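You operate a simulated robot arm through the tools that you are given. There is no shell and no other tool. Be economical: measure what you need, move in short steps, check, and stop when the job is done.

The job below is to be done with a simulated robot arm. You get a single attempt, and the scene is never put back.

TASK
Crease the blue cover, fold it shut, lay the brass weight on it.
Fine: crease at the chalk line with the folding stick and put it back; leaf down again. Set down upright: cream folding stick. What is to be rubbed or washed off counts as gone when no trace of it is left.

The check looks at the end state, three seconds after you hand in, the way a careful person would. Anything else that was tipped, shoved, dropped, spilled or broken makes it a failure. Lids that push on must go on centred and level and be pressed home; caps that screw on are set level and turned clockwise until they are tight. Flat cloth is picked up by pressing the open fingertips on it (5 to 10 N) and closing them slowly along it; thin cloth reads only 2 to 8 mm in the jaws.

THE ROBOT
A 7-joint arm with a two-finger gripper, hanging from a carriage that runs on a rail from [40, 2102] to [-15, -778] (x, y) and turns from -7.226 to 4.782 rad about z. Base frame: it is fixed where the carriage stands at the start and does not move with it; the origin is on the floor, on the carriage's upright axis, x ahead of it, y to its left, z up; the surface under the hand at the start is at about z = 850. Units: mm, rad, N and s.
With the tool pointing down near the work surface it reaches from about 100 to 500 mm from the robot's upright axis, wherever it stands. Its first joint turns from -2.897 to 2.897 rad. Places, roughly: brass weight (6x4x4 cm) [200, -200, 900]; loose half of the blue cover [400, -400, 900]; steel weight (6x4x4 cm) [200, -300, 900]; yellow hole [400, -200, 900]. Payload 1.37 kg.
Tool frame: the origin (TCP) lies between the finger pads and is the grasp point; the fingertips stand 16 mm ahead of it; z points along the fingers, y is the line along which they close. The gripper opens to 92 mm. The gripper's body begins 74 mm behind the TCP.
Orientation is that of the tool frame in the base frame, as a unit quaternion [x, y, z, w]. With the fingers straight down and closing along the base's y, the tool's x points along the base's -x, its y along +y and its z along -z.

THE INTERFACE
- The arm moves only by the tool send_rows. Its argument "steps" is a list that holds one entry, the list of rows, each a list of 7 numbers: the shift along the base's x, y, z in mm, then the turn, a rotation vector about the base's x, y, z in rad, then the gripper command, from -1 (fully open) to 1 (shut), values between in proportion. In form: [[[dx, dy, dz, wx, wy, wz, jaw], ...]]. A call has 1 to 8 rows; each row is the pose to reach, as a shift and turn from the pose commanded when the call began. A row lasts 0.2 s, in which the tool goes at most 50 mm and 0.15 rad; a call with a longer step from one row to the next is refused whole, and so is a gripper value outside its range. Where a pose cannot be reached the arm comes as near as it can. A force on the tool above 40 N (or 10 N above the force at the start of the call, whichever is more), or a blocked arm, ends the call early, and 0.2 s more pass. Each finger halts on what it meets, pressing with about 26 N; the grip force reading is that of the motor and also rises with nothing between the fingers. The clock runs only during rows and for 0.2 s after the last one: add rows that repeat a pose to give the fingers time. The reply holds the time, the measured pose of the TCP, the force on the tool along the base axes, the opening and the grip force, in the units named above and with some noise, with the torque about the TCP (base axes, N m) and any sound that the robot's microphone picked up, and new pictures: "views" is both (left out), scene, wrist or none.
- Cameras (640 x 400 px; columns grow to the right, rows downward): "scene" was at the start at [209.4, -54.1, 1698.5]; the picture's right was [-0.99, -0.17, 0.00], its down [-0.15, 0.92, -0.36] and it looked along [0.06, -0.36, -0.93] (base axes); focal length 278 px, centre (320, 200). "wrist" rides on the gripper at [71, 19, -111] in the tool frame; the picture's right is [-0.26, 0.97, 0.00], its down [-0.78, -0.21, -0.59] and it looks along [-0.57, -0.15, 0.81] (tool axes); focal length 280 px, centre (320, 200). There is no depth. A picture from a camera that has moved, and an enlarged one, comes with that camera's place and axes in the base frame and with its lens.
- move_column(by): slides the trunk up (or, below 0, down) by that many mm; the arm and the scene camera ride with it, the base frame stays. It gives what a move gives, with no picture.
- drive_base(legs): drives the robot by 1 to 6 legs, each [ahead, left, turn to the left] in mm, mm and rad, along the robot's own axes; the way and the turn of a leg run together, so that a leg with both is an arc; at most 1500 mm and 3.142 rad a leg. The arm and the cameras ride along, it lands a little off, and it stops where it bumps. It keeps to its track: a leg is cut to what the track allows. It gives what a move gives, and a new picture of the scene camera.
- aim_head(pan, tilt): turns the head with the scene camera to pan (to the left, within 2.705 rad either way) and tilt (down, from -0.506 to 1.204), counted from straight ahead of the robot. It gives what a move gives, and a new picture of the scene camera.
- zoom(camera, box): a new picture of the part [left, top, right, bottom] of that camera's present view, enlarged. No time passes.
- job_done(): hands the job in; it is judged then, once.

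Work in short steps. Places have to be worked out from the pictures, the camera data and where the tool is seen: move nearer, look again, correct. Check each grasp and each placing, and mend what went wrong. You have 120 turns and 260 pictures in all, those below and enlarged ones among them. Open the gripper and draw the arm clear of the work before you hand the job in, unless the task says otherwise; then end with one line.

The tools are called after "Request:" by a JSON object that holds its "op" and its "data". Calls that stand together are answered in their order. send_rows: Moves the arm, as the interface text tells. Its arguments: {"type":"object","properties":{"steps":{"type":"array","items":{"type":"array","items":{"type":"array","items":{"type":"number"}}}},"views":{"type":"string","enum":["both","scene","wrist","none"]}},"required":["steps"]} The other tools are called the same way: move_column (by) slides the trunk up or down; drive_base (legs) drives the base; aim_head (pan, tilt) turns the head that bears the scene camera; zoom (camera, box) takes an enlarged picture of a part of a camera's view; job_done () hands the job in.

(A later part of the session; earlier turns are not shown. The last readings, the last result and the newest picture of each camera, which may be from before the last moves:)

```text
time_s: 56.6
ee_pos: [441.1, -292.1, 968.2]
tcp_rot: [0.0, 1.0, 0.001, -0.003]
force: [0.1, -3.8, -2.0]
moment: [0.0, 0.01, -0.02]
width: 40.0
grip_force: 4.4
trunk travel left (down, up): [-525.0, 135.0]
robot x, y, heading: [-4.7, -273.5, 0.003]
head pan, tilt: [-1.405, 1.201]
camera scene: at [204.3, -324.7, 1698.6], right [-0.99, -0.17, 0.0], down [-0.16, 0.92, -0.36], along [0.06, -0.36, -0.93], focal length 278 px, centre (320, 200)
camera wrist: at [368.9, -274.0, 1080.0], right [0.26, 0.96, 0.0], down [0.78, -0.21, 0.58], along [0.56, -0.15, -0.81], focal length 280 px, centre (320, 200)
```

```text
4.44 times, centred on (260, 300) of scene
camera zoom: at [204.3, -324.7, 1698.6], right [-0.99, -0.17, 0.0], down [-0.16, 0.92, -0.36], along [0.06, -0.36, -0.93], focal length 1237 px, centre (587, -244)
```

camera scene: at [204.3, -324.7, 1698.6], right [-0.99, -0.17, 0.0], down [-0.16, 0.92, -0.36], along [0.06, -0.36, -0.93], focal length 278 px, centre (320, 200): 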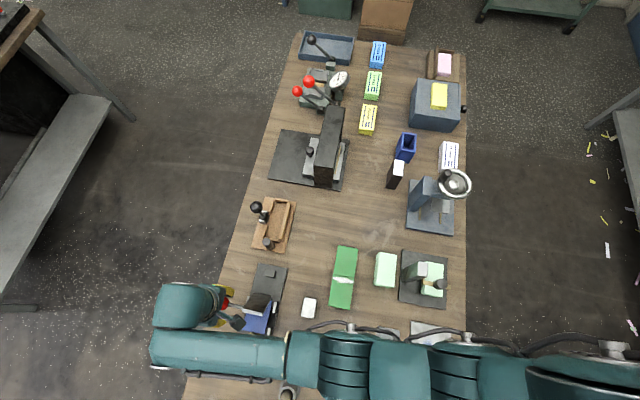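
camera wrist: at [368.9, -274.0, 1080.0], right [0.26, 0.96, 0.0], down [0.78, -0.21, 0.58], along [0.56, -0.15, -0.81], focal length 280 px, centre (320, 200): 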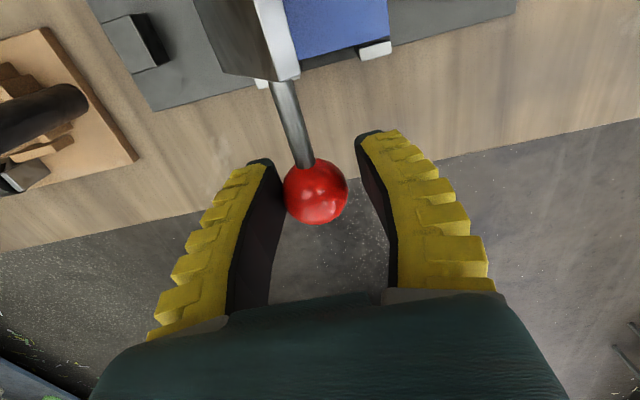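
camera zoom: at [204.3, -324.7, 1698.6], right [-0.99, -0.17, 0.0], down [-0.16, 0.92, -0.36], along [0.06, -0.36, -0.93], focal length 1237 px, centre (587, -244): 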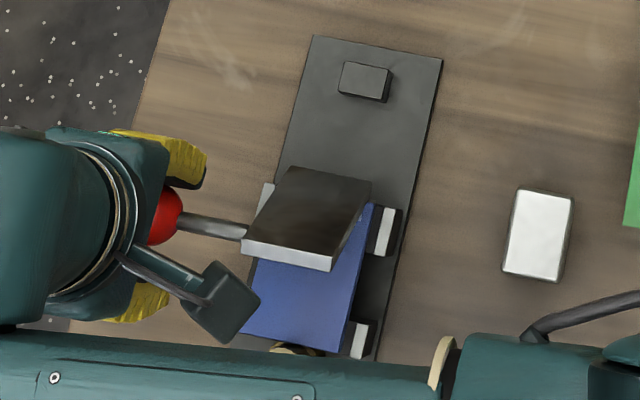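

The leaf stands ~100° by itself against a stop. I raise the hand clear and look at the flap from the +y side.

Request:
{"op": "send_rows", "data": {"steps": [[[0, -4, 5, 0, 0, 0, -0.1], [0, -4, 45, 0, 0, 0, -0.1], [0, -4, 90, 0, 0, -0.14, -0.1], [-10, 20, 120, 0, 0, -0.28, -0.1], [-20, 40, 130, 0, 0, -0.42, -0.1], [-30, 60, 130, 0, 0, -0.56, -0.1], [-40, 70, 130, 0, 0, -0.7, -0.1], [-50, 70, 130, 0, 0, -0.84, -0.1]]], "views": "none"}}

Request:
{"op": "send_rows", "data": {"steps": [[[-5, 5, 0, 0, 0, -0.14, -0.1], [-10, 10, 0, 0, 0, -0.28, -0.1], [-15, 15, -10, 0, 0, -0.42, -0.1], [-20, 15, -20, 0, 0, -0.56, -0.1], [-20, 15, -20, 0, 0, -0.7, -0.1], [-20, 15, -20, 0, 0, -0.73, -0.1]]]}}

Request:
{"op": "zoom", "data": {"camera": "wrist", "box": [200, 0, 460, 170]}}

Request:
{"op": "zoom", "data": {"camera": "scene", "box": [220, 255, 300, 345]}}

```text
time_s: 58.5
ee_pos: [391.2, -222.2, 1099.0]
tcp_rot: [0.41, 0.912, 0.001, -0.001]
force: [-0.3, 0.6, 0.4]
moment: [0.0, 0.03, -0.03]
width: 53.2
grip_force: 2.1
trunk travel left (down, up): [-525.0, 135.0]
robot x, y, heading: [0.0, -270.0, 0.007]
head pan, tilt: [-1.405, 1.201]
```

```text
time_s: 59.9
ee_pos: [372.7, -206.4, 1077.7]
tcp_rot: [0.708, 0.706, 0.001, 0.0]
force: [0.5, 0.2, 0.5]
moment: [0.01, -0.04, -0.02]
width: 53.7
grip_force: 1.8
trunk travel left (down, up): [-525.0, 135.0]
robot x, y, heading: [-6.0, -272.4, 0.001]
head pan, tilt: [-1.405, 1.201]
camera scene: at [204.4, -324.6, 1698.5], right [-0.99, -0.17, 0.0], down [-0.16, 0.92, -0.36], along [0.06, -0.36, -0.93], focal length 278 px, centre (320, 200)
camera wrist: at [389.9, -137.2, 1190.5], right [0.96, -0.27, 0.0], down [-0.22, -0.78, 0.59], along [-0.16, -0.57, -0.81], focal length 280 px, centre (320, 200)
```

scene: 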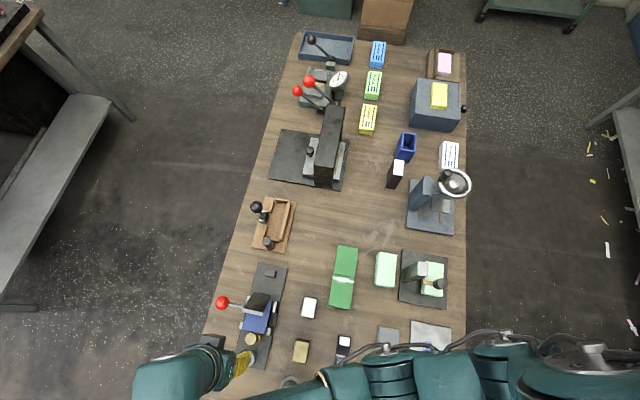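
wrist: 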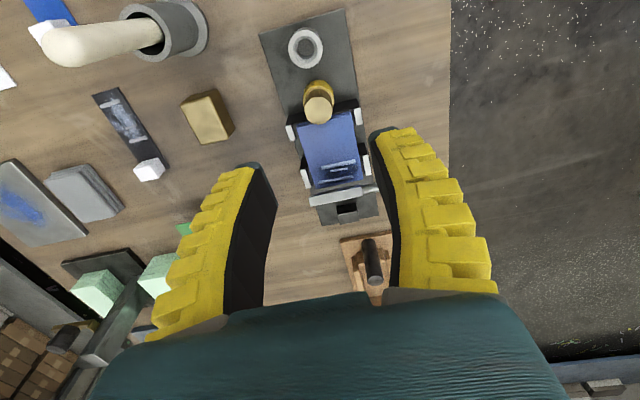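

```text
2.35 times, centred on (330, 85) of wrist
camera zoom: at [389.9, -137.2, 1190.5], right [0.96, -0.27, 0.0], down [-0.22, -0.78, 0.59], along [-0.16, -0.57, -0.81], focal length 660 px, centre (296, 471)
```

zoom: 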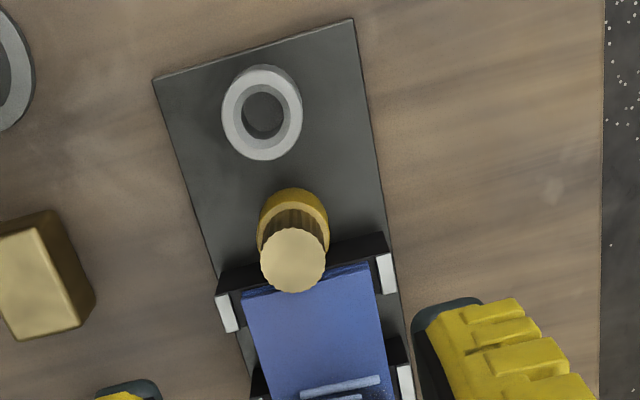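

```text
4.44 times, centred on (260, 300) of scene
camera zoom: at [204.4, -324.6, 1698.5], right [-0.99, -0.17, 0.0], down [-0.16, 0.92, -0.36], along [0.06, -0.36, -0.93], focal length 1237 px, centre (587, -244)
```

zoom: 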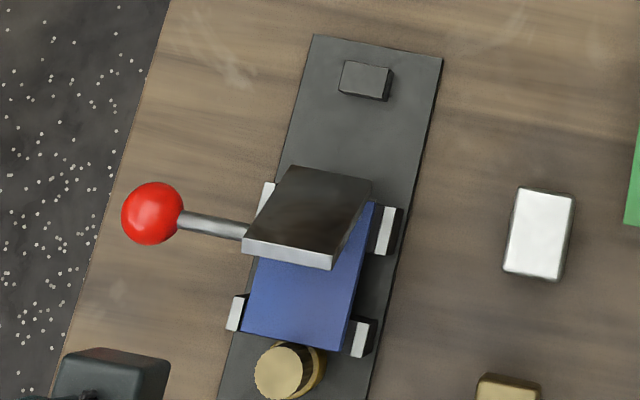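

Request:
{"op": "zoom", "data": {"camera": "wrist", "box": [280, 75, 390, 235]}}

```text
2.50 times, centred on (335, 155) of wrist
camera zoom: at [389.9, -137.2, 1190.5], right [0.96, -0.27, 0.0], down [-0.22, -0.78, 0.59], along [-0.16, -0.57, -0.81], focal length 701 px, centre (282, 312)
```

zoom: 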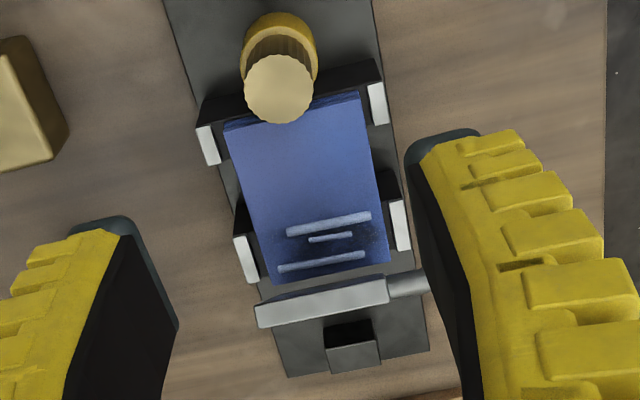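

The flap has folded over by itself: the outer printed face now lies on top of the fixed half. Now the leaf goes back down: closed fingers beside the ball at (443,−297,970), to push it toward −y.

Request:
{"op": "send_rows", "data": {"steps": [[[25, -15, 0, 0, 0, 0, 1], [50, -30, 0, 0, 0, 0, 1], [70, -44, 0, 0, 0, 0, 1], [70, -44, -40, 0, 0, 0, 1], [70, -44, -80, 0, 0, 0, 1], [70, -44, -105, 0, 0, 0, 1], [70, -44, -105, 0, 0, 0, 1]]]}}

```text
time_s: 61.5
ee_pos: [440.0, -250.8, 972.3]
tcp_rot: [0.707, 0.707, 0.001, 0.0]
force: [0.2, 0.7, -0.2]
moment: [-0.03, 0.02, 0.01]
width: 0.1
grip_force: 25.7
trunk travel left (down, up): [-525.0, 135.0]
robot x, y, heading: [-4.3, -273.2, 0.004]
head pan, tilt: [-1.405, 1.201]
camera scene: at [204.4, -324.6, 1698.5], right [-0.99, -0.17, 0.0], down [-0.16, 0.92, -0.36], along [0.06, -0.36, -0.93], focal length 278 px, centre (320, 200)
camera wrist: at [458.0, -181.5, 1085.2], right [0.96, -0.26, 0.0], down [-0.21, -0.78, 0.59], along [-0.15, -0.57, -0.81], focal length 280 px, centre (320, 200)
```

scene: 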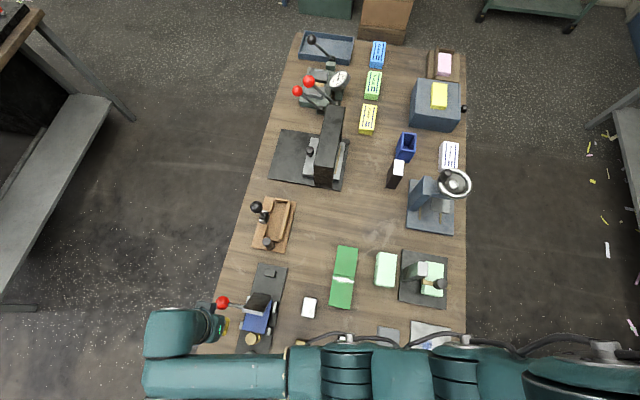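
wrist: 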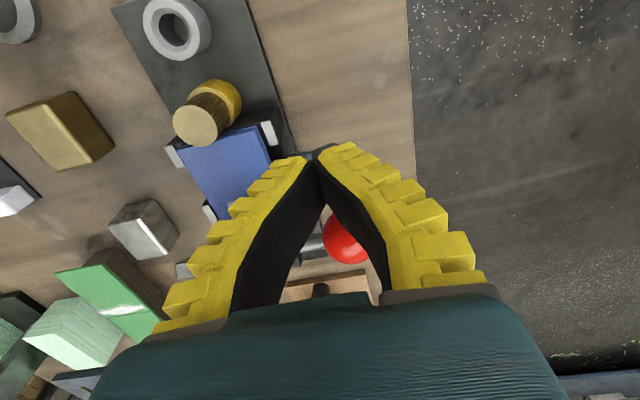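

I push the ball toward −y in steps, over the vertical.

Request:
{"op": "send_rows", "data": {"steps": [[[3, -8, 0, 0, 0, 0, 1], [3, -16, 0, 0, 0, 0, 1], [3, -26, 0, 0, 0, 0, 1], [3, -36, 0, 0, 0, 0, 1], [3, -46, 0, 0, 0, 0, 1], [3, -56, -2, 0, 0, 0, 1], [3, -64, -4, 0, 0, 0, 1]]]}}

```text
time_s: 63.0
ee_pos: [444.2, -314.3, 968.9]
tcp_rot: [0.709, 0.705, 0.001, -0.001]
force: [0.2, -0.4, -0.5]
moment: [-0.01, 0.04, 0.03]
width: 0.0
grip_force: 26.0
trunk travel left (down, up): [-525.0, 135.0]
robot x, y, heading: [-6.8, -268.8, 0.003]
head pan, tilt: [-1.405, 1.201]
camera scene: at [204.4, -324.6, 1698.5], right [-0.99, -0.17, 0.0], down [-0.16, 0.92, -0.36], along [0.06, -0.36, -0.93], focal length 278 px, centre (320, 200)
camera wrist: at [462.4, -245.5, 1080.6], right [0.96, -0.26, 0.0], down [-0.21, -0.78, 0.59], along [-0.16, -0.57, -0.81], focal length 280 px, centre (320, 200)
```

scene: 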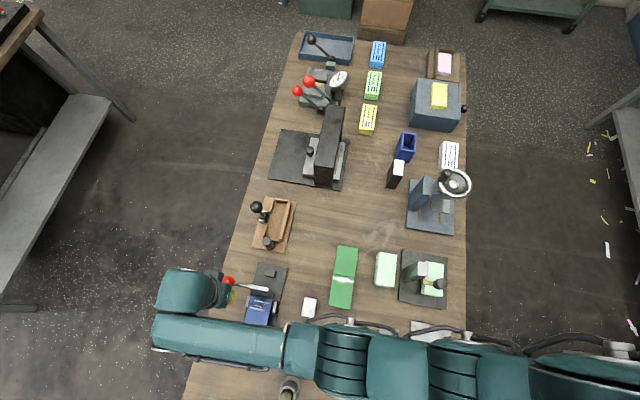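
wrist: 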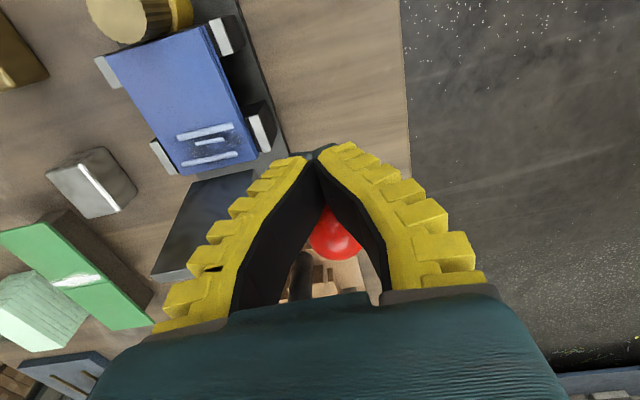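

The leaf follows and the flap stays shut. I keep pushing outward and downward.

Request:
{"op": "send_rows", "data": {"steps": [[[0, -8, -3, 0, 0, 0, 1], [0, -16, -8, 0, 0, 0, 1], [0, -24, -14, 0, 0, 0, 1], [0, -32, -22, 0, 0, 0, 1], [0, -38, -30, 0, 0, 0, 1], [0, -43, -40, 0, 0, 0, 1], [0, -43, -40, 0, 0, 0, 1]]]}}

```text
time_s: 64.7
ee_pos: [443.3, -357.9, 930.5]
tcp_rot: [0.707, 0.707, 0.001, -0.001]
force: [-1.8, 0.3, 0.3]
moment: [-0.01, 0.01, 0.01]
width: 0.2
grip_force: 26.5
trunk travel left (down, up): [-525.0, 135.0]
robot x, y, heading: [-1.8, -271.8, 0.0]
head pan, tilt: [-1.405, 1.201]
camera scene: at [204.4, -324.6, 1698.5], right [-0.99, -0.17, 0.0], down [-0.16, 0.92, -0.36], along [0.06, -0.36, -0.93], focal length 278 px, centre (320, 200)
camera wrist: at [462.1, -288.8, 1042.6], right [0.96, -0.26, 0.0], down [-0.21, -0.78, 0.59], along [-0.16, -0.57, -0.81], focal length 280 px, centre (320, 200)
```

scene: 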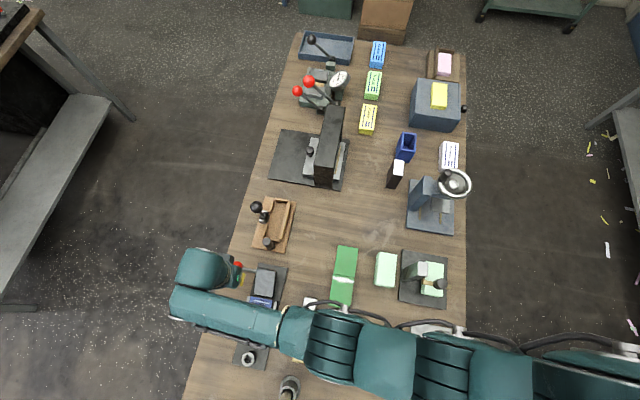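
wrist: 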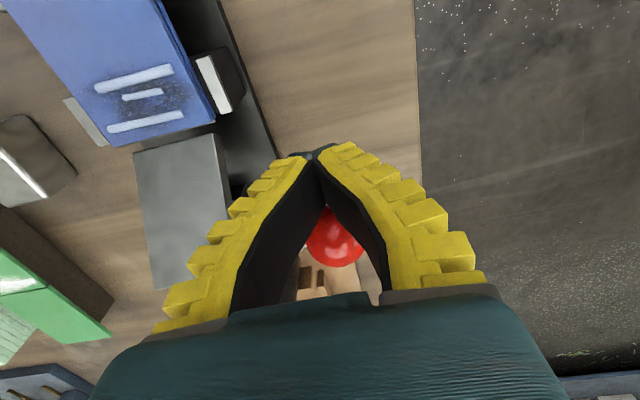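

Ball is now near y≈−389, ~z 925. I raise, move over its top and press it down to rest.

Request:
{"op": "send_rows", "data": {"steps": [[[0, 5, 25, 0, 0, 0, 1], [0, 5, 55, 0, 0, 0, 1], [0, -15, 55, 0, 0, 0, 1], [0, -36, 55, 0, 0, 0, 1], [0, -38, 30, 0, 0, 0, 1], [0, -40, 15, 0, 0, 0, 1], [0, -41, 5, 0, 0, 0, 1], [0, -41, 0, 0, 0, 0, 1]]], "views": "wrist"}}

```text
time_s: 66.5
ee_pos: [443.1, -398.5, 929.5]
tcp_rot: [0.708, 0.707, 0.001, -0.001]
force: [-0.3, -0.9, 0.9]
moment: [0.03, 0.02, 0.01]
width: 0.0
grip_force: 25.4
trunk travel left (down, up): [-525.0, 135.0]
robot x, y, heading: [-7.7, -271.1, 0.004]
head pan, tilt: [-1.405, 1.201]
camera wrist: at [461.5, -328.3, 1041.6], right [0.96, -0.26, 0.0], down [-0.21, -0.78, 0.59], along [-0.15, -0.57, -0.81], focal length 280 px, centre (320, 200)
```

wrist: 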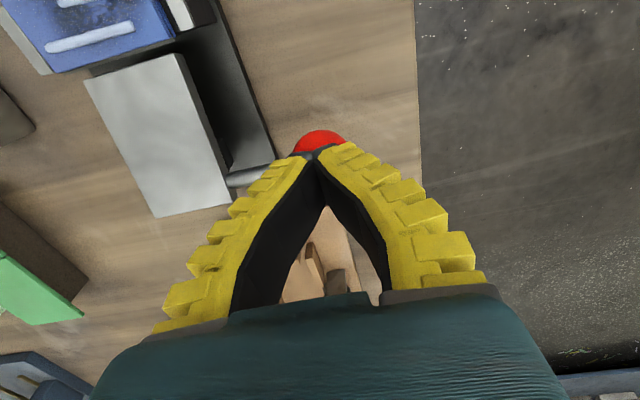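

The tips are on the ball. I press down gently until it stops.

Request:
{"op": "send_rows", "data": {"steps": [[[0, 0, -4, 0, 0, 0, 1], [0, 0, -8, 0, 0, 0, 1], [0, 0, -11, 0, 0, 0, 1], [0, 0, -13, 0, 0, 0, 1]]], "views": "none"}}

```text
time_s: 67.5
ee_pos: [444.4, -398.9, 917.2]
tcp_rot: [0.708, 0.706, 0.002, 0.0]
force: [-0.1, -0.3, -0.1]
moment: [-0.02, 0.01, 0.02]
width: 0.2
grip_force: 25.7
trunk travel left (down, up): [-525.0, 135.0]
robot x, y, heading: [-3.6, -269.1, 0.004]
head pan, tilt: [-1.405, 1.201]
```

Request:
{"op": "send_rows", "data": {"steps": [[[0, 0, -2, 0, 0, 0, 1], [0, 0, -4, 0, 0, 0, 1], [0, 0, -6, 0, 0, 0, 1]]], "views": "none"}}

```text
time_s: 68.2
ee_pos: [444.7, -399.3, 911.9]
tcp_rot: [0.707, 0.707, 0.002, 0.002]
force: [-3.9, 2.9, 13.0]
moment: [0.06, 0.08, -0.05]
width: 5.9
grip_force: 28.4
trunk travel left (down, up): [-525.0, 135.0]
robot x, y, heading: [-7.3, -273.1, 0.002]
head pan, tilt: [-1.405, 1.201]
```

The leaf is pressed home at 13 N. I raise and travel toward the brass weight at ≈(233,−214), looking at everything.

Request:
{"op": "send_rows", "data": {"steps": [[[0, 0, 40, 0, 0, 0, 1], [0, 0, 88, 0, 0, 0, 0], [-30, 30, 110, 0, 0, 0, -0.5], [-65, 60, 120, 0, 0, 0, -0.5], [-100, 90, 120, 0, 0, 0, -0.5], [-135, 120, 120, 0, 0, 0, -0.5], [-170, 150, 120, 0, 0, 0, -0.5], [-195, 175, 120, 0, 0, 0, -0.5]]]}}

Request:
{"op": "zoom", "data": {"camera": "scene", "box": [220, 250, 330, 400]}}

```text
time_s: 70.0
ee_pos: [246.3, -223.9, 1032.0]
tcp_rot: [0.708, 0.706, 0.0, -0.001]
force: [0.3, 0.2, -0.7]
moment: [0.01, 0.04, 0.02]
width: 70.8
grip_force: 1.9
trunk travel left (down, up): [-525.0, 135.0]
robot x, y, heading: [-2.5, -270.0, 0.004]
head pan, tilt: [-1.405, 1.201]
camera scene: at [204.5, -324.6, 1698.6], right [-0.99, -0.17, 0.0], down [-0.16, 0.92, -0.36], along [0.06, -0.36, -0.93], focal length 278 px, centre (320, 200)
camera wrist: at [265.1, -154.6, 1144.6], right [0.96, -0.26, 0.0], down [-0.21, -0.78, 0.59], along [-0.15, -0.57, -0.81], focal length 280 px, centre (320, 200)
```

scene: 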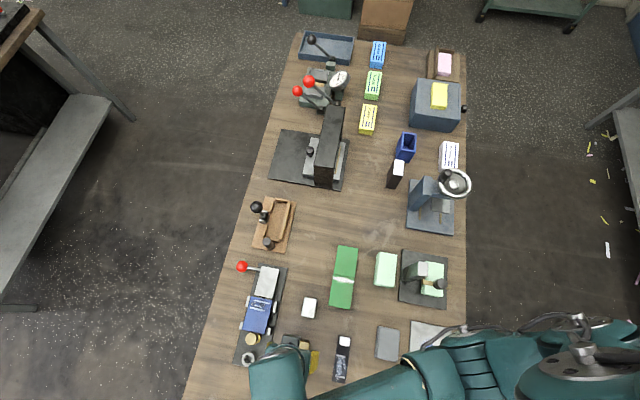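
wrist: 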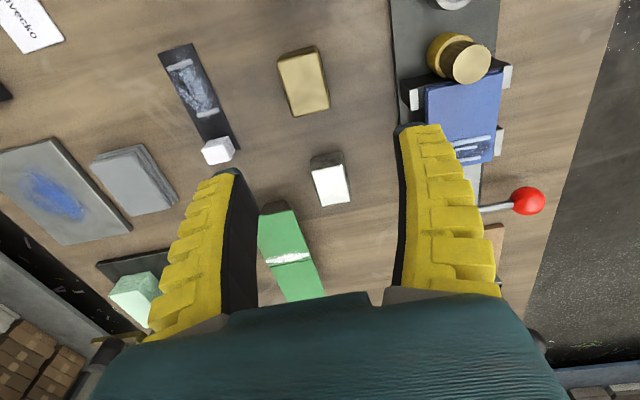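

```text
2.67 times, centred on (275, 325) of scene
camera zoom: at [204.5, -324.6, 1698.6], right [-0.99, -0.17, 0.0], down [-0.16, 0.92, -0.36], along [0.06, -0.36, -0.93], focal length 742 px, centre (440, -133)
```

zoom: 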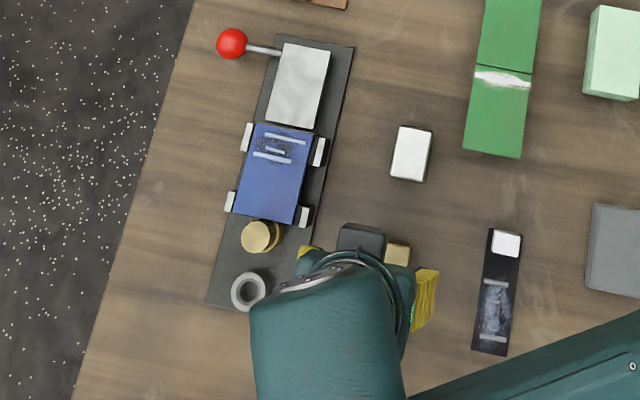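

Leaf down, cover folded with printed face up. I zoom on the brass weight.

Request:
{"op": "zoom", "data": {"camera": "wrist", "box": [250, 30, 370, 130]}}

Request:
{"op": "zoom", "data": {"camera": "wrist", "box": [390, 20, 530, 230]}}

```text
4.00 times, centred on (310, 80) of wrist
camera zoom: at [265.1, -154.6, 1144.6], right [0.96, -0.26, 0.0], down [-0.21, -0.78, 0.59], along [-0.15, -0.57, -0.81], focal length 1122 px, centre (360, 680)
```

zoom: 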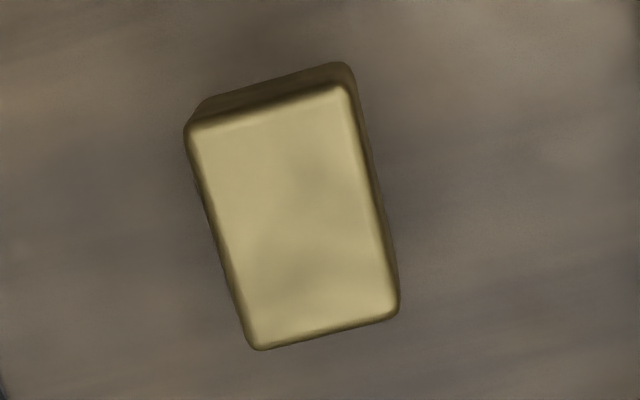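

```text
1.90 times, centred on (460, 125) of wrist
camera zoom: at [265.1, -154.6, 1144.6], right [0.96, -0.26, 0.0], down [-0.21, -0.78, 0.59], along [-0.15, -0.57, -0.81], focal length 534 px, centre (53, 343)
```

zoom: 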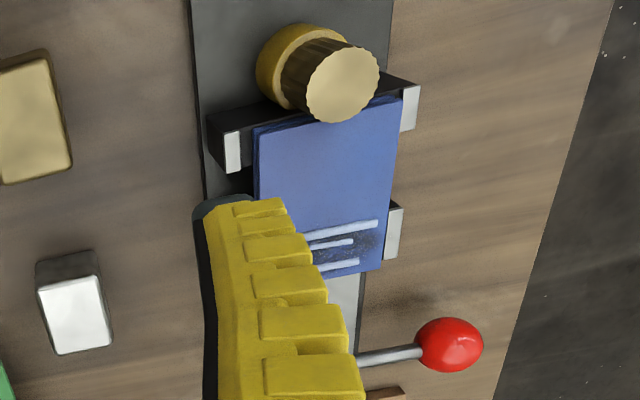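

The weight is at ≈(237,−212), aligned with y. I descend around it and close across x.

Request:
{"op": "send_rows", "data": {"steps": [[[-9, 12, -40, 0, 0, 0, -0.5], [-9, 12, -80, 0, 0, 0, -0.5], [-9, 12, -115, 0, 0, 0, -0.5], [-9, 12, -140, 0, 0, 0, -0.5], [-9, 12, -156, 0, 0, 0, -0.5], [-9, 12, -156, 0, 0, 0, 0], [-9, 12, -156, 0, 0, 0, 1], [-9, 12, -156, 0, 0, 0, 1]]]}}

```text
time_s: 71.0
ee_pos: [253.8, -205.9, 913.9]
tcp_rot: [0.708, 0.706, 0.019, 0.005]
force: [1.0, -0.1, 16.7]
moment: [1.43, -0.06, -0.13]
width: 71.1
grip_force: 1.7
trunk travel left (down, up): [-525.0, 135.0]
robot x, y, heading: [-5.4, -271.5, 0.005]
head pan, tilt: [-1.405, 1.201]
stopped in row 4: the force on the tool passed its limit at 50 N (the readings are from after the stop); the commanded pose is now the measured one
camera scene: at [204.7, -324.6, 1698.9], right [-0.99, -0.17, 0.0], down [-0.16, 0.92, -0.36], along [0.06, -0.36, -0.93], focal length 278 px, centre (320, 200)
camera wrist: at [268.4, -137.5, 1026.9], right [0.96, -0.26, 0.03], down [-0.23, -0.79, 0.57], along [-0.13, -0.55, -0.82], focal length 280 px, centre (320, 200)
```

scene: 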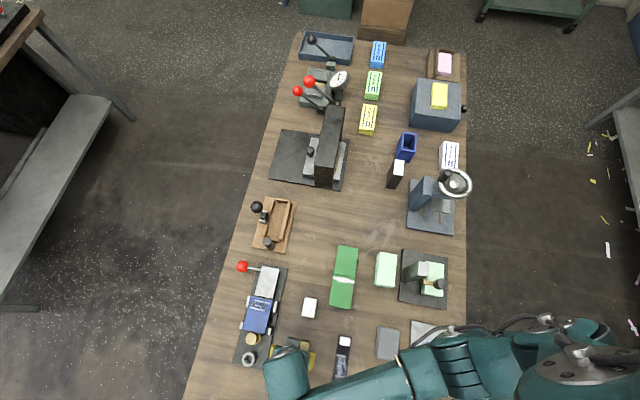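
wrist: 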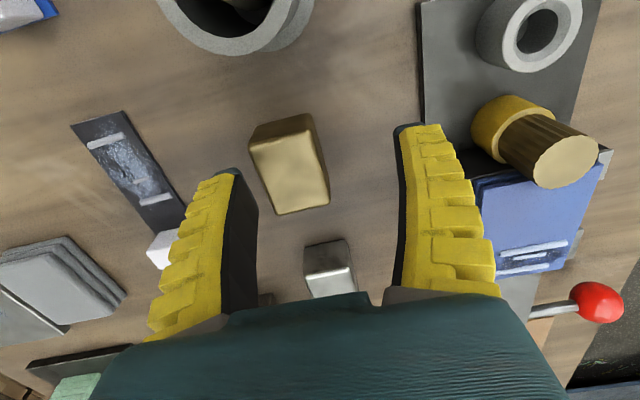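

The wrist camera bracket apparently met the stick's top (moment 1.4 Nm). I raise straight up and inspect.

Request:
{"op": "send_rows", "data": {"steps": [[[0, 0, 30, 0, 0, 0, -0.5], [0, 0, 75, 0, 0, 0, -0.5], [0, 0, 120, 0, 0, 0, -0.5], [0, 0, 150, 0, 0, 0, -0.5], [0, 0, 150, 0, 0, 0, -0.5]]]}}

Request:
{"op": "zoom", "data": {"camera": "scene", "box": [250, 320, 350, 400]}}

```text
time_s: 72.2
ee_pos: [249.8, -205.5, 1060.0]
tcp_rot: [0.708, 0.706, 0.015, 0.003]
force: [-0.4, 0.3, 0.0]
moment: [-0.03, 0.01, 0.03]
width: 71.3
grip_force: 1.8
trunk travel left (down, up): [-525.0, 135.0]
robot x, y, heading: [-7.0, -271.8, 0.001]
head pan, tilt: [-1.405, 1.201]
camera scene: at [204.4, -324.6, 1698.5], right [-0.99, -0.17, 0.0], down [-0.16, 0.92, -0.36], along [0.06, -0.36, -0.93], focal length 278 px, centre (320, 200)
camera wrist: at [265.2, -137.6, 1172.9], right [0.96, -0.26, 0.02], down [-0.23, -0.79, 0.57], along [-0.13, -0.56, -0.82], focal length 280 px, centre (320, 200)
```

scene: 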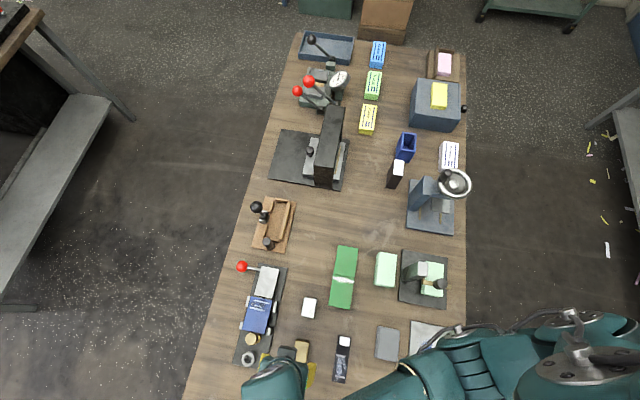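
wrist: 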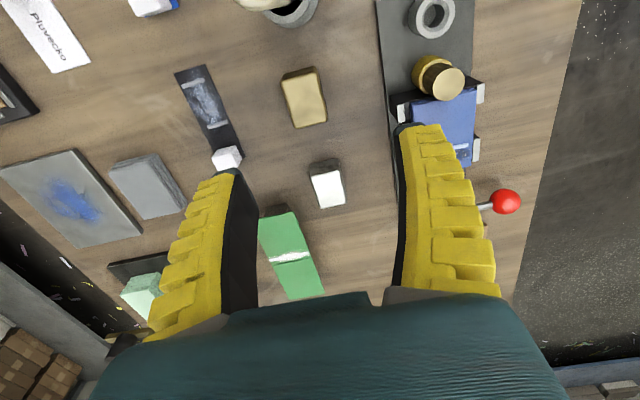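

```text
5.00 times, centred on (300, 360) of scene
camera zoom: at [204.4, -324.6, 1698.5], right [-0.99, -0.17, 0.0], down [-0.16, 0.92, -0.36], along [0.06, -0.36, -0.93], focal length 1392 px, centre (420, -600)
```

zoom: 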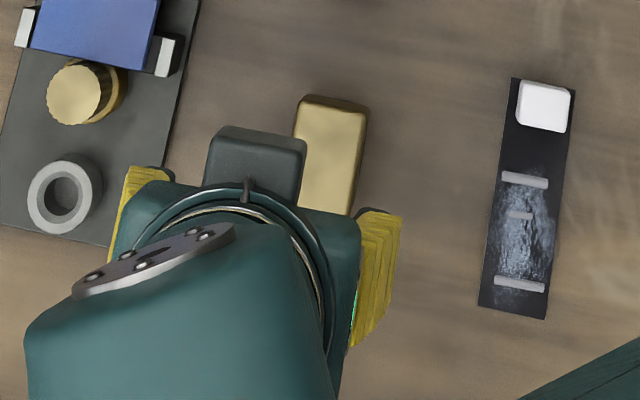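

The stick seems still in its cup. I yaw back +90° (camera to the −x side, away from the stick) and move back to look at it.

Request:
{"op": "send_rows", "data": {"steps": [[[-5, -10, 20, 0, 0, 0.14, -1], [-15, -10, 40, 0, 0, 0.28, -1], [-25, -10, 60, 0, 0, 0.42, -1], [-30, -10, 60, 0, 0, 0.56, -1], [-35, -10, 60, 0, 0, 0.7, -1], [-40, -10, 60, 0, 0, 0.84, -1], [-45, -10, 60, 0, 0, 0.98, -1], [-50, 0, 60, 0, 0, 1.12, -1]]], "views": "none"}}

Request:
{"op": "send_rows", "data": {"steps": [[[0, 0, 0, 0, 0, 0.14, -1], [0, 0, 0, 0, 0, 0.28, -1], [0, 0, 0, 0, 0, 0.42, -1], [0, 0, 0, 0, 0, 0.45, -1], [0, 0, 0, 0, 0, 0.45, -1]]]}}

Request:
{"op": "zoom", "data": {"camera": "wrist", "box": [240, 0, 480, 200]}}

Request:
{"op": "zoom", "data": {"camera": "scene", "box": [250, 330, 350, 400]}}

```text
time_s: 74.0
ee_pos: [201.1, -206.9, 1121.2]
tcp_rot: [0.222, 0.975, 0.015, -0.004]
force: [0.1, -0.2, 0.5]
moment: [0.01, 0.03, -0.01]
width: 92.2
grip_force: 0.1
trunk travel left (down, up): [-525.0, 135.0]
robot x, y, heading: [-5.8, -270.8, 0.004]
head pan, tilt: [-1.405, 1.201]
```

```text
time_s: 75.2
ee_pos: [200.9, -205.6, 1120.5]
tcp_rot: [0.001, 1.0, 0.013, -0.008]
force: [-0.2, 0.3, -0.5]
moment: [0.03, 0.0, 0.0]
width: 91.9
grip_force: 0.0
trunk travel left (down, up): [-525.0, 135.0]
robot x, y, heading: [-8.0, -269.3, 0.004]
head pan, tilt: [-1.405, 1.201]
camera scene: at [204.4, -324.6, 1698.5], right [-0.99, -0.17, 0.0], down [-0.16, 0.92, -0.36], along [0.06, -0.36, -0.93], focal length 278 px, centre (320, 200)
camera wrist: at [129.9, -190.9, 1233.5], right [0.26, 0.96, 0.02], down [0.79, -0.23, 0.57], along [0.56, -0.13, -0.82], focal length 280 px, centre (320, 200)
```

scene: 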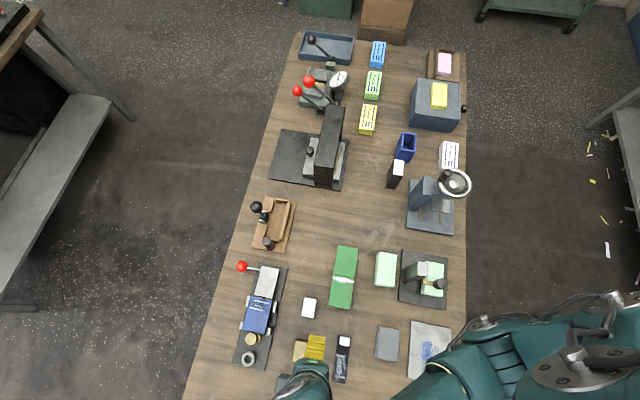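
wrist: 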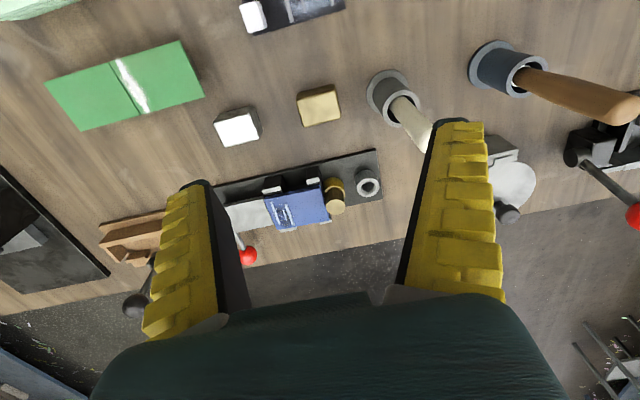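

```text
2.00 times, centred on (360, 100) of wrist
camera zoom: at [129.9, -190.9, 1233.5], right [0.26, 0.96, 0.02], down [0.79, -0.23, 0.57], along [0.56, -0.13, -0.82], focal length 561 px, centre (240, 400)
```

zoom: 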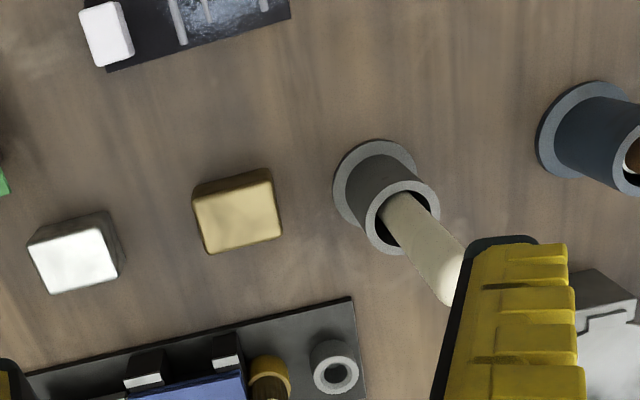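

```text
5.71 times, centred on (300, 365) of scene
camera zoom: at [204.4, -324.6, 1698.5], right [-0.99, -0.17, 0.0], down [-0.16, 0.92, -0.36], along [0.06, -0.36, -0.93], focal length 1590 px, centre (434, -743)
```

zoom: 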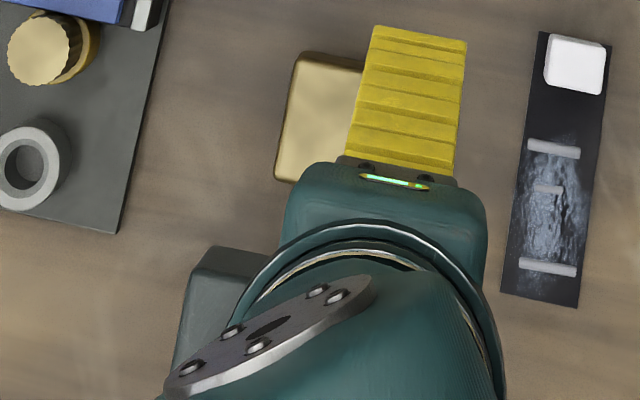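

The stick is in its cup; I'll verify its lean later. Now I level the hand and descend over the weight with the jaws closing along y.

Request:
{"op": "send_rows", "data": {"steps": [[[18, -3, -40, -0.026, -0.016, 0, -1], [36, -6, -80, -0.026, -0.016, 0, -1], [36, -6, -125, -0.026, -0.016, 0, -1], [36, -6, -170, -0.026, -0.016, 0, -1], [36, -6, -190, -0.026, -0.016, 0, -1], [36, -6, -190, -0.026, -0.016, 0, -1]]]}}

Request:
{"op": "zoom", "data": {"camera": "wrist", "box": [220, 0, 480, 200]}}

```text
time_s: 76.6
ee_pos: [234.5, -211.6, 929.0]
tcp_rot: [0.001, 1.0, 0.0, 0.001]
force: [0.5, -0.4, 0.0]
moment: [0.0, 0.03, -0.01]
width: 91.9
grip_force: 0.1
trunk travel left (down, up): [-525.0, 135.0]
robot x, y, heading: [-4.1, -273.8, -0.001]
head pan, tilt: [-1.405, 1.201]
camera scene: at [204.4, -324.6, 1698.5], right [-0.99, -0.17, 0.0], down [-0.16, 0.92, -0.36], along [0.06, -0.36, -0.93], focal length 278 px, centre (320, 200)
camera wrist: at [162.5, -193.4, 1042.0], right [0.26, 0.96, 0.0], down [0.78, -0.21, 0.59], along [0.57, -0.16, -0.81], focal length 280 px, centre (320, 200)
```

scene: 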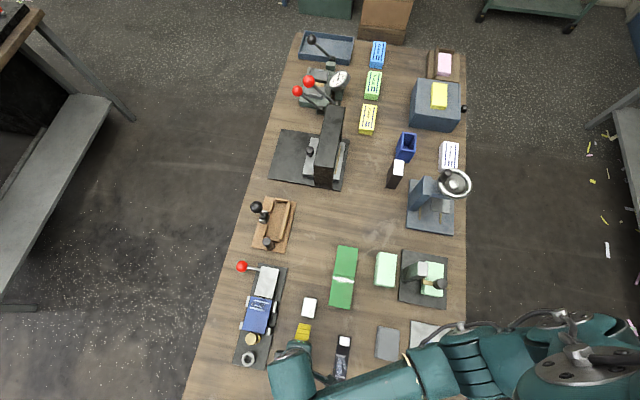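
wrist: 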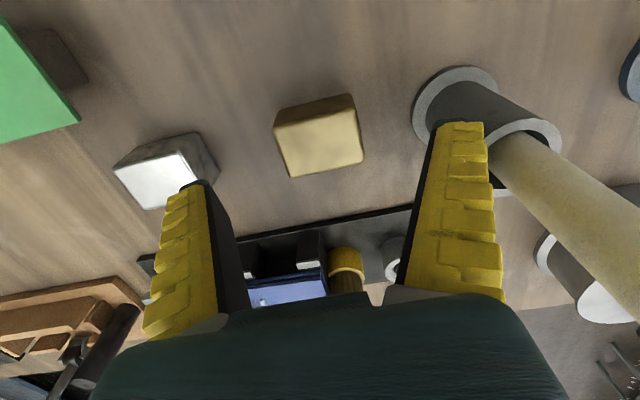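

```text
2.00 times, centred on (350, 100) of wrist
camera zoom: at [162.5, -193.4, 1042.0], right [0.26, 0.96, 0.0], down [0.78, -0.21, 0.59], along [0.57, -0.16, -0.81], focal length 561 px, centre (260, 400)
```

zoom: 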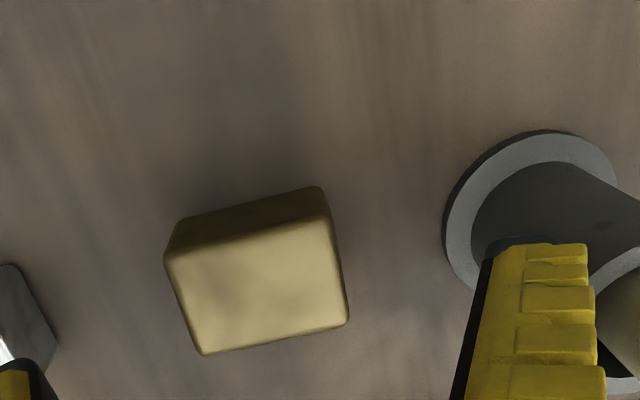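

Weight at ≈(233,−212.5). I narrow the jaws to ~74 mm, descend and grasp.

Request:
{"op": "send_rows", "data": {"steps": [[[-1, -1, 0, 0, 0, 0, -0.6], [-1, -1, -20, 0, 0, 0, -0.6], [-1, -1, -40, 0, 0, 0, -0.6], [-1, -1, -53, 0, 0, 0, -0.6], [-1, -1, -53, 0, 0, 0, 0], [-1, -1, -53, 0, 0, 0, 1], [-1, -1, -53, 0, 0, 0, 1], [-1, -1, -53, 0, 0, 0, 1]]], "views": "wrist"}}

```text
time_s: 78.4
ee_pos: [233.0, -213.1, 877.8]
tcp_rot: [-0.001, 1.0, 0.0, 0.001]
force: [-1.4, 0.4, 7.7]
moment: [-0.06, -0.03, -0.1]
width: 49.2
grip_force: 25.5
trunk travel left (down, up): [-525.0, 135.0]
robot x, y, heading: [-5.4, -272.3, 0.01]
head pan, tilt: [-1.405, 1.201]
camera wrist: at [161.6, -194.9, 989.7], right [0.26, 0.96, 0.0], down [0.78, -0.21, 0.59], along [0.57, -0.16, -0.81], focal length 280 px, centre (320, 200)
```

wrist: 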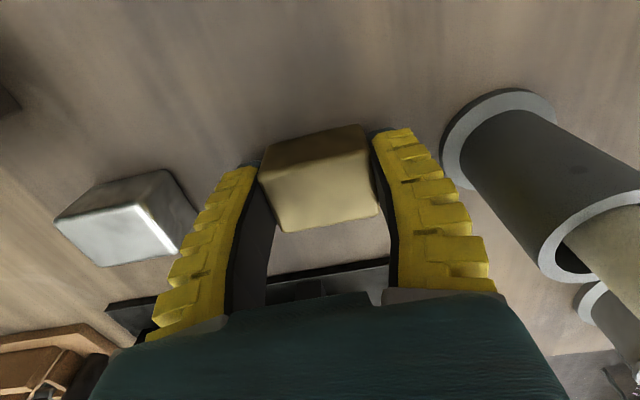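

Weight held (49 mm). I lift it.

Request:
{"op": "send_rows", "data": {"steps": [[[0, 0, 15, 0, 0, 0, 1], [0, 0, 45, 0, 0, 0, 1], [0, 0, 90, 0, 0, 0, 1], [0, 0, 115, 0, 0, 0, 1], [0, 0, 115, 0, 0, 0, 1]]], "views": "wrist"}}

```text
time_s: 79.6
ee_pos: [233.5, -211.7, 991.1]
tcp_rot: [0.001, 1.0, 0.0, 0.001]
force: [0.2, 0.0, -0.2]
moment: [0.02, 0.03, -0.04]
width: 0.0
grip_force: 25.9
trunk travel left (down, up): [-525.0, 135.0]
robot x, y, heading: [-7.7, -271.8, -0.001]
head pan, tilt: [-1.405, 1.201]
camera wrist: at [160.7, -194.0, 1102.8], right [0.26, 0.96, 0.0], down [0.78, -0.21, 0.59], along [0.57, -0.16, -0.81], focal length 280 px, centre (320, 200)
```

wrist: 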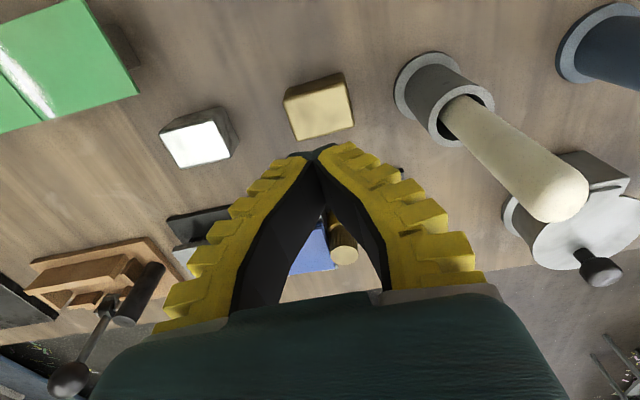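

The weight slipped out: I held only its rounded upper edge. It still stands in place; I open, go ~8 mm lower, and grasp again.

Request:
{"op": "send_rows", "data": {"steps": [[[0, -2, 0, 0, 0, 0, -0.2], [0, -2, -30, 0, 0, 0, -0.6], [1, -3, -70, 0, 0, 0, -0.6], [2, -3, -105, 0, 0, 0, -0.6], [2, -3, -118, 0, 0, 0, -0.6], [2, -3, -123, 0, 0, 0, -0.6]]], "views": "wrist"}}

```text
time_s: 81.0
ee_pos: [238.1, -215.4, 869.3]
tcp_rot: [0.001, 1.0, 0.0, 0.001]
force: [-0.4, -0.1, -0.8]
moment: [-0.02, 0.01, 0.0]
width: 75.5
grip_force: 2.0
trunk travel left (down, up): [-525.0, 135.0]
robot x, y, heading: [-4.0, -273.7, 0.002]
head pan, tilt: [-1.405, 1.201]
camera wrist: at [165.2, -197.6, 980.8], right [0.26, 0.96, 0.0], down [0.78, -0.21, 0.59], along [0.57, -0.16, -0.81], focal length 280 px, centre (320, 200)
```

wrist: 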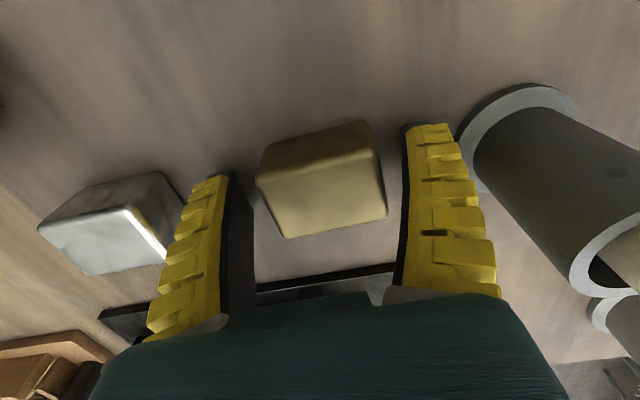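

The tips now straddle the weight's lower part. I close and wait.

Request:
{"op": "send_rows", "data": {"steps": [[[-1, 1.5, -1, 0, 0, 0, -0.3], [-1, 1.5, -1, 0, 0, 0, 0.2], [-1, 1.5, -1, 0, 0, 0, 1], [-1, 1.5, -1, 0, 0, 0, 1], [-1, 1.5, -1, 0, 0, 0, 1]]], "views": "none"}}

Request:
{"op": "send_rows", "data": {"steps": [[[0, 0, 6, 0, 0, 0, 1], [0, 0, 12, 0, 0, 0, 1], [0, 0, 18, 0, 0, 0, 1], [0, 0, 18, 0, 0, 0, 1]]], "views": "wrist"}}

```text
time_s: 82.2
ee_pos: [237.3, -214.4, 868.1]
tcp_rot: [0.001, 1.0, 0.0, 0.002]
force: [-1.7, 1.4, 5.9]
moment: [-0.07, 0.04, 0.08]
width: 49.1
grip_force: 25.7
trunk travel left (down, up): [-525.0, 135.0]
robot x, y, heading: [-7.0, -271.7, 0.007]
head pan, tilt: [-1.405, 1.201]
```

```text
time_s: 83.2
ee_pos: [235.9, -215.1, 884.8]
tcp_rot: [0.001, 1.0, 0.0, 0.0]
force: [0.1, -0.2, -5.0]
moment: [-0.01, 0.01, -0.01]
width: 49.1
grip_force: 26.6
trunk travel left (down, up): [-525.0, 135.0]
robot x, y, heading: [-10.0, -270.9, 0.001]
head pan, tilt: [-1.405, 1.201]
camera wrist: at [163.5, -196.3, 997.7], right [0.26, 0.96, 0.0], down [0.78, -0.21, 0.59], along [0.57, -0.16, -0.81], focal length 280 px, centre (320, 200)
```

wrist: 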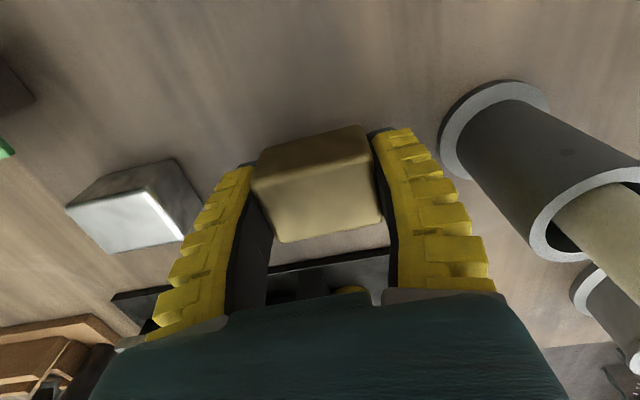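

Held now (5 N load). I lift further and carry it over the folded cover at (365,−282).

Request:
{"op": "send_rows", "data": {"steps": [[[0, 0, 25, 0, 0, 0, 1], [0, 0, 60, 0, 0, 0, 1], [0, 0, 95, 0, 0, 0, 1], [30, -15, 100, 0, 0, 0, 1], [60, -30, 100, 0, 0, 0, 1], [90, -45, 100, 0, 0, 0, 1], [115, -60, 100, 0, 0, 0, 1], [129, -68, 100, 0, 0, 0, 1]]], "views": "none"}}

Request:
{"op": "send_rows", "data": {"steps": [[[0, 0, -10, 0, 0, 0, 1], [0, 0, -20, 0, 0, 0, 1], [0, 0, -20, 0, 0, 0, 1]]]}}

Request:
{"op": "zoom", "data": {"camera": "wrist", "box": [180, 0, 460, 250]}}

```text
time_s: 85.0
ee_pos: [365.6, -286.0, 985.4]
tcp_rot: [0.001, 1.0, 0.0, -0.001]
force: [0.1, -0.8, -5.8]
moment: [0.0, -0.04, -0.02]
width: 49.0
grip_force: 25.9
trunk travel left (down, up): [-525.0, 135.0]
robot x, y, heading: [-7.3, -271.9, 0.001]
head pan, tilt: [-1.405, 1.201]
```

```text
time_s: 85.8
ee_pos: [363.9, -284.7, 966.1]
tcp_rot: [0.001, 1.0, -0.001, 0.0]
force: [-0.2, 0.1, -5.3]
moment: [0.03, -0.01, 0.01]
width: 49.0
grip_force: 25.8
trunk travel left (down, up): [-525.0, 135.0]
robot x, y, heading: [-1.9, -266.8, -0.001]
head pan, tilt: [-1.405, 1.201]
camera scene: at [204.3, -324.6, 1698.5], right [-0.99, -0.17, 0.0], down [-0.16, 0.92, -0.36], along [0.06, -0.36, -0.93], focal length 278 px, centre (320, 200)
camera wrist: at [292.6, -266.0, 1077.5], right [0.26, 0.96, 0.0], down [0.78, -0.21, 0.59], along [0.57, -0.16, -0.81], focal length 280 px, centre (320, 200)
```

scene: 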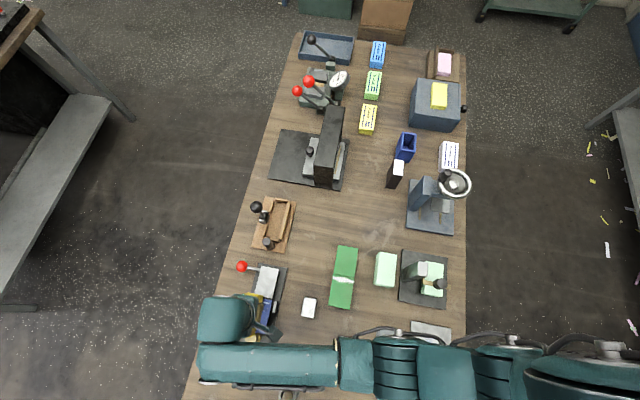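
wrist: 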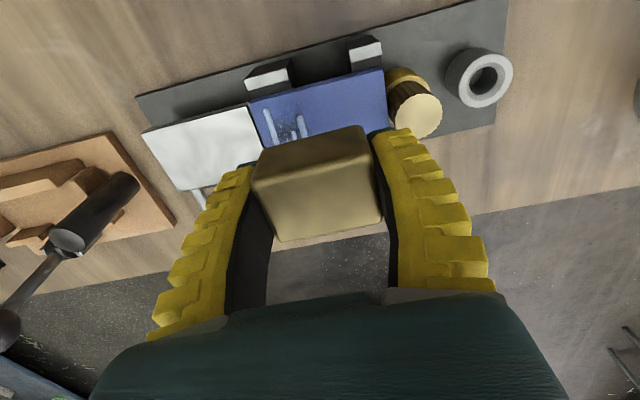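

```text
1.60 times, centred on (320, 125) of wrist
camera zoom: at [292.6, -266.0, 1077.5], right [0.26, 0.96, 0.0], down [0.78, -0.21, 0.59], along [0.57, -0.16, -0.81], focal length 449 px, centre (320, 320)
```

zoom: 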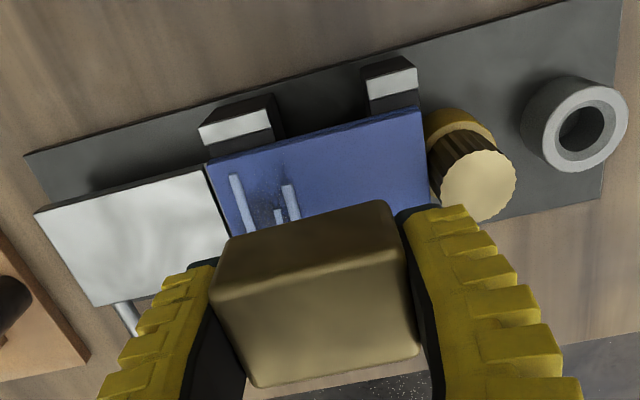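

I shift 3 mm to −y (clear of the knob) and lower to near contact.

Request:
{"op": "send_rows", "data": {"steps": [[[1, -3, -15, 0, 0, 0, 1], [1, -3, -30, 0, 0, 0, 1], [1, -3, -42, 0, 0, 0, 1], [1, -3, -47, 0, 0, 0, 1], [1, -3, -50, 0, 0, 0, 1]]], "views": "wrist"}}

```text
time_s: 87.0
ee_pos: [366.9, -285.9, 916.4]
tcp_rot: [0.001, 1.0, 0.0, 0.001]
force: [-3.7, 1.7, 9.2]
moment: [0.37, 0.09, 0.12]
width: 49.0
grip_force: 25.7
trunk travel left (down, up): [-525.0, 135.0]
robot x, y, heading: [-9.1, -270.0, 0.006]
head pan, tilt: [-1.405, 1.201]
camera wrist: at [294.7, -268.3, 1029.0], right [0.26, 0.96, 0.0], down [0.78, -0.21, 0.59], along [0.57, -0.16, -0.81], focal length 280 px, centre (320, 200)
```

wrist: 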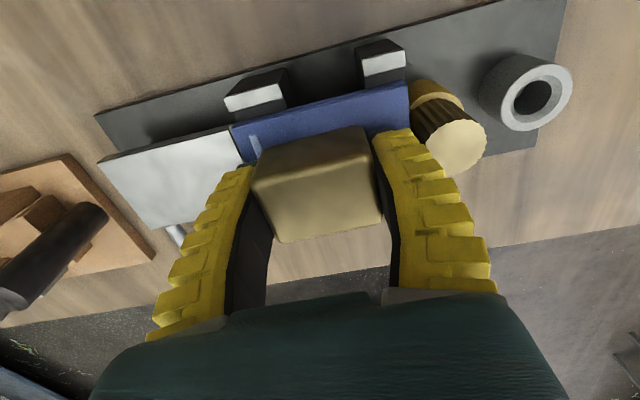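

Contact with the springy flap (more on the +y side). I press ~2 mm more to seat it.

Request:
{"op": "send_rows", "data": {"steps": [[[0, 0, -1, 0, 0, 0, 1], [0, 0, -2, 0, 0, 0, 1]]], "views": "none"}}

```text
time_s: 87.6
ee_pos: [368.5, -286.1, 915.6]
tcp_rot: [0.001, 1.0, -0.001, 0.002]
force: [-5.0, -1.5, 19.4]
moment: [0.11, 0.16, 0.06]
width: 49.3
grip_force: 26.1
trunk travel left (down, up): [-525.0, 135.0]
robot x, y, heading: [-8.1, -274.9, 0.006]
head pan, tilt: [-1.405, 1.201]
```

Seated level. I ease off and open the jaws a little.

Request:
{"op": "send_rows", "data": {"steps": [[[0, 0, 1, 0, 0, 0, 0.3], [0, 0, 1, 0, 0, 0, 0.0], [0, 0, 1, 0, 0, 0, -0.2], [0, 0, 1, 0, 0, 0, -0.3], [0, 0, 1, 0, 0, 0, -0.3]]], "views": "wrist"}}

```text
time_s: 88.8
ee_pos: [365.1, -287.6, 915.1]
tcp_rot: [0.001, 1.0, -0.001, 0.0]
force: [0.3, -3.3, 4.6]
moment: [0.13, -0.02, 0.0]
width: 61.3
grip_force: 0.4
trunk travel left (down, up): [-525.0, 135.0]
robot x, y, heading: [-6.3, -273.2, 0.004]
head pan, tilt: [-1.405, 1.201]
camera wrist: at [294.4, -268.7, 1026.9], right [0.26, 0.96, 0.0], down [0.78, -0.21, 0.59], along [0.57, -0.16, -0.81], focal length 280 px, centre (320, 200)
```

wrist: 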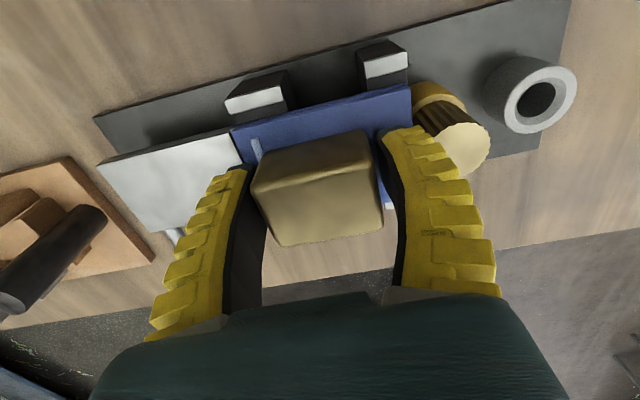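

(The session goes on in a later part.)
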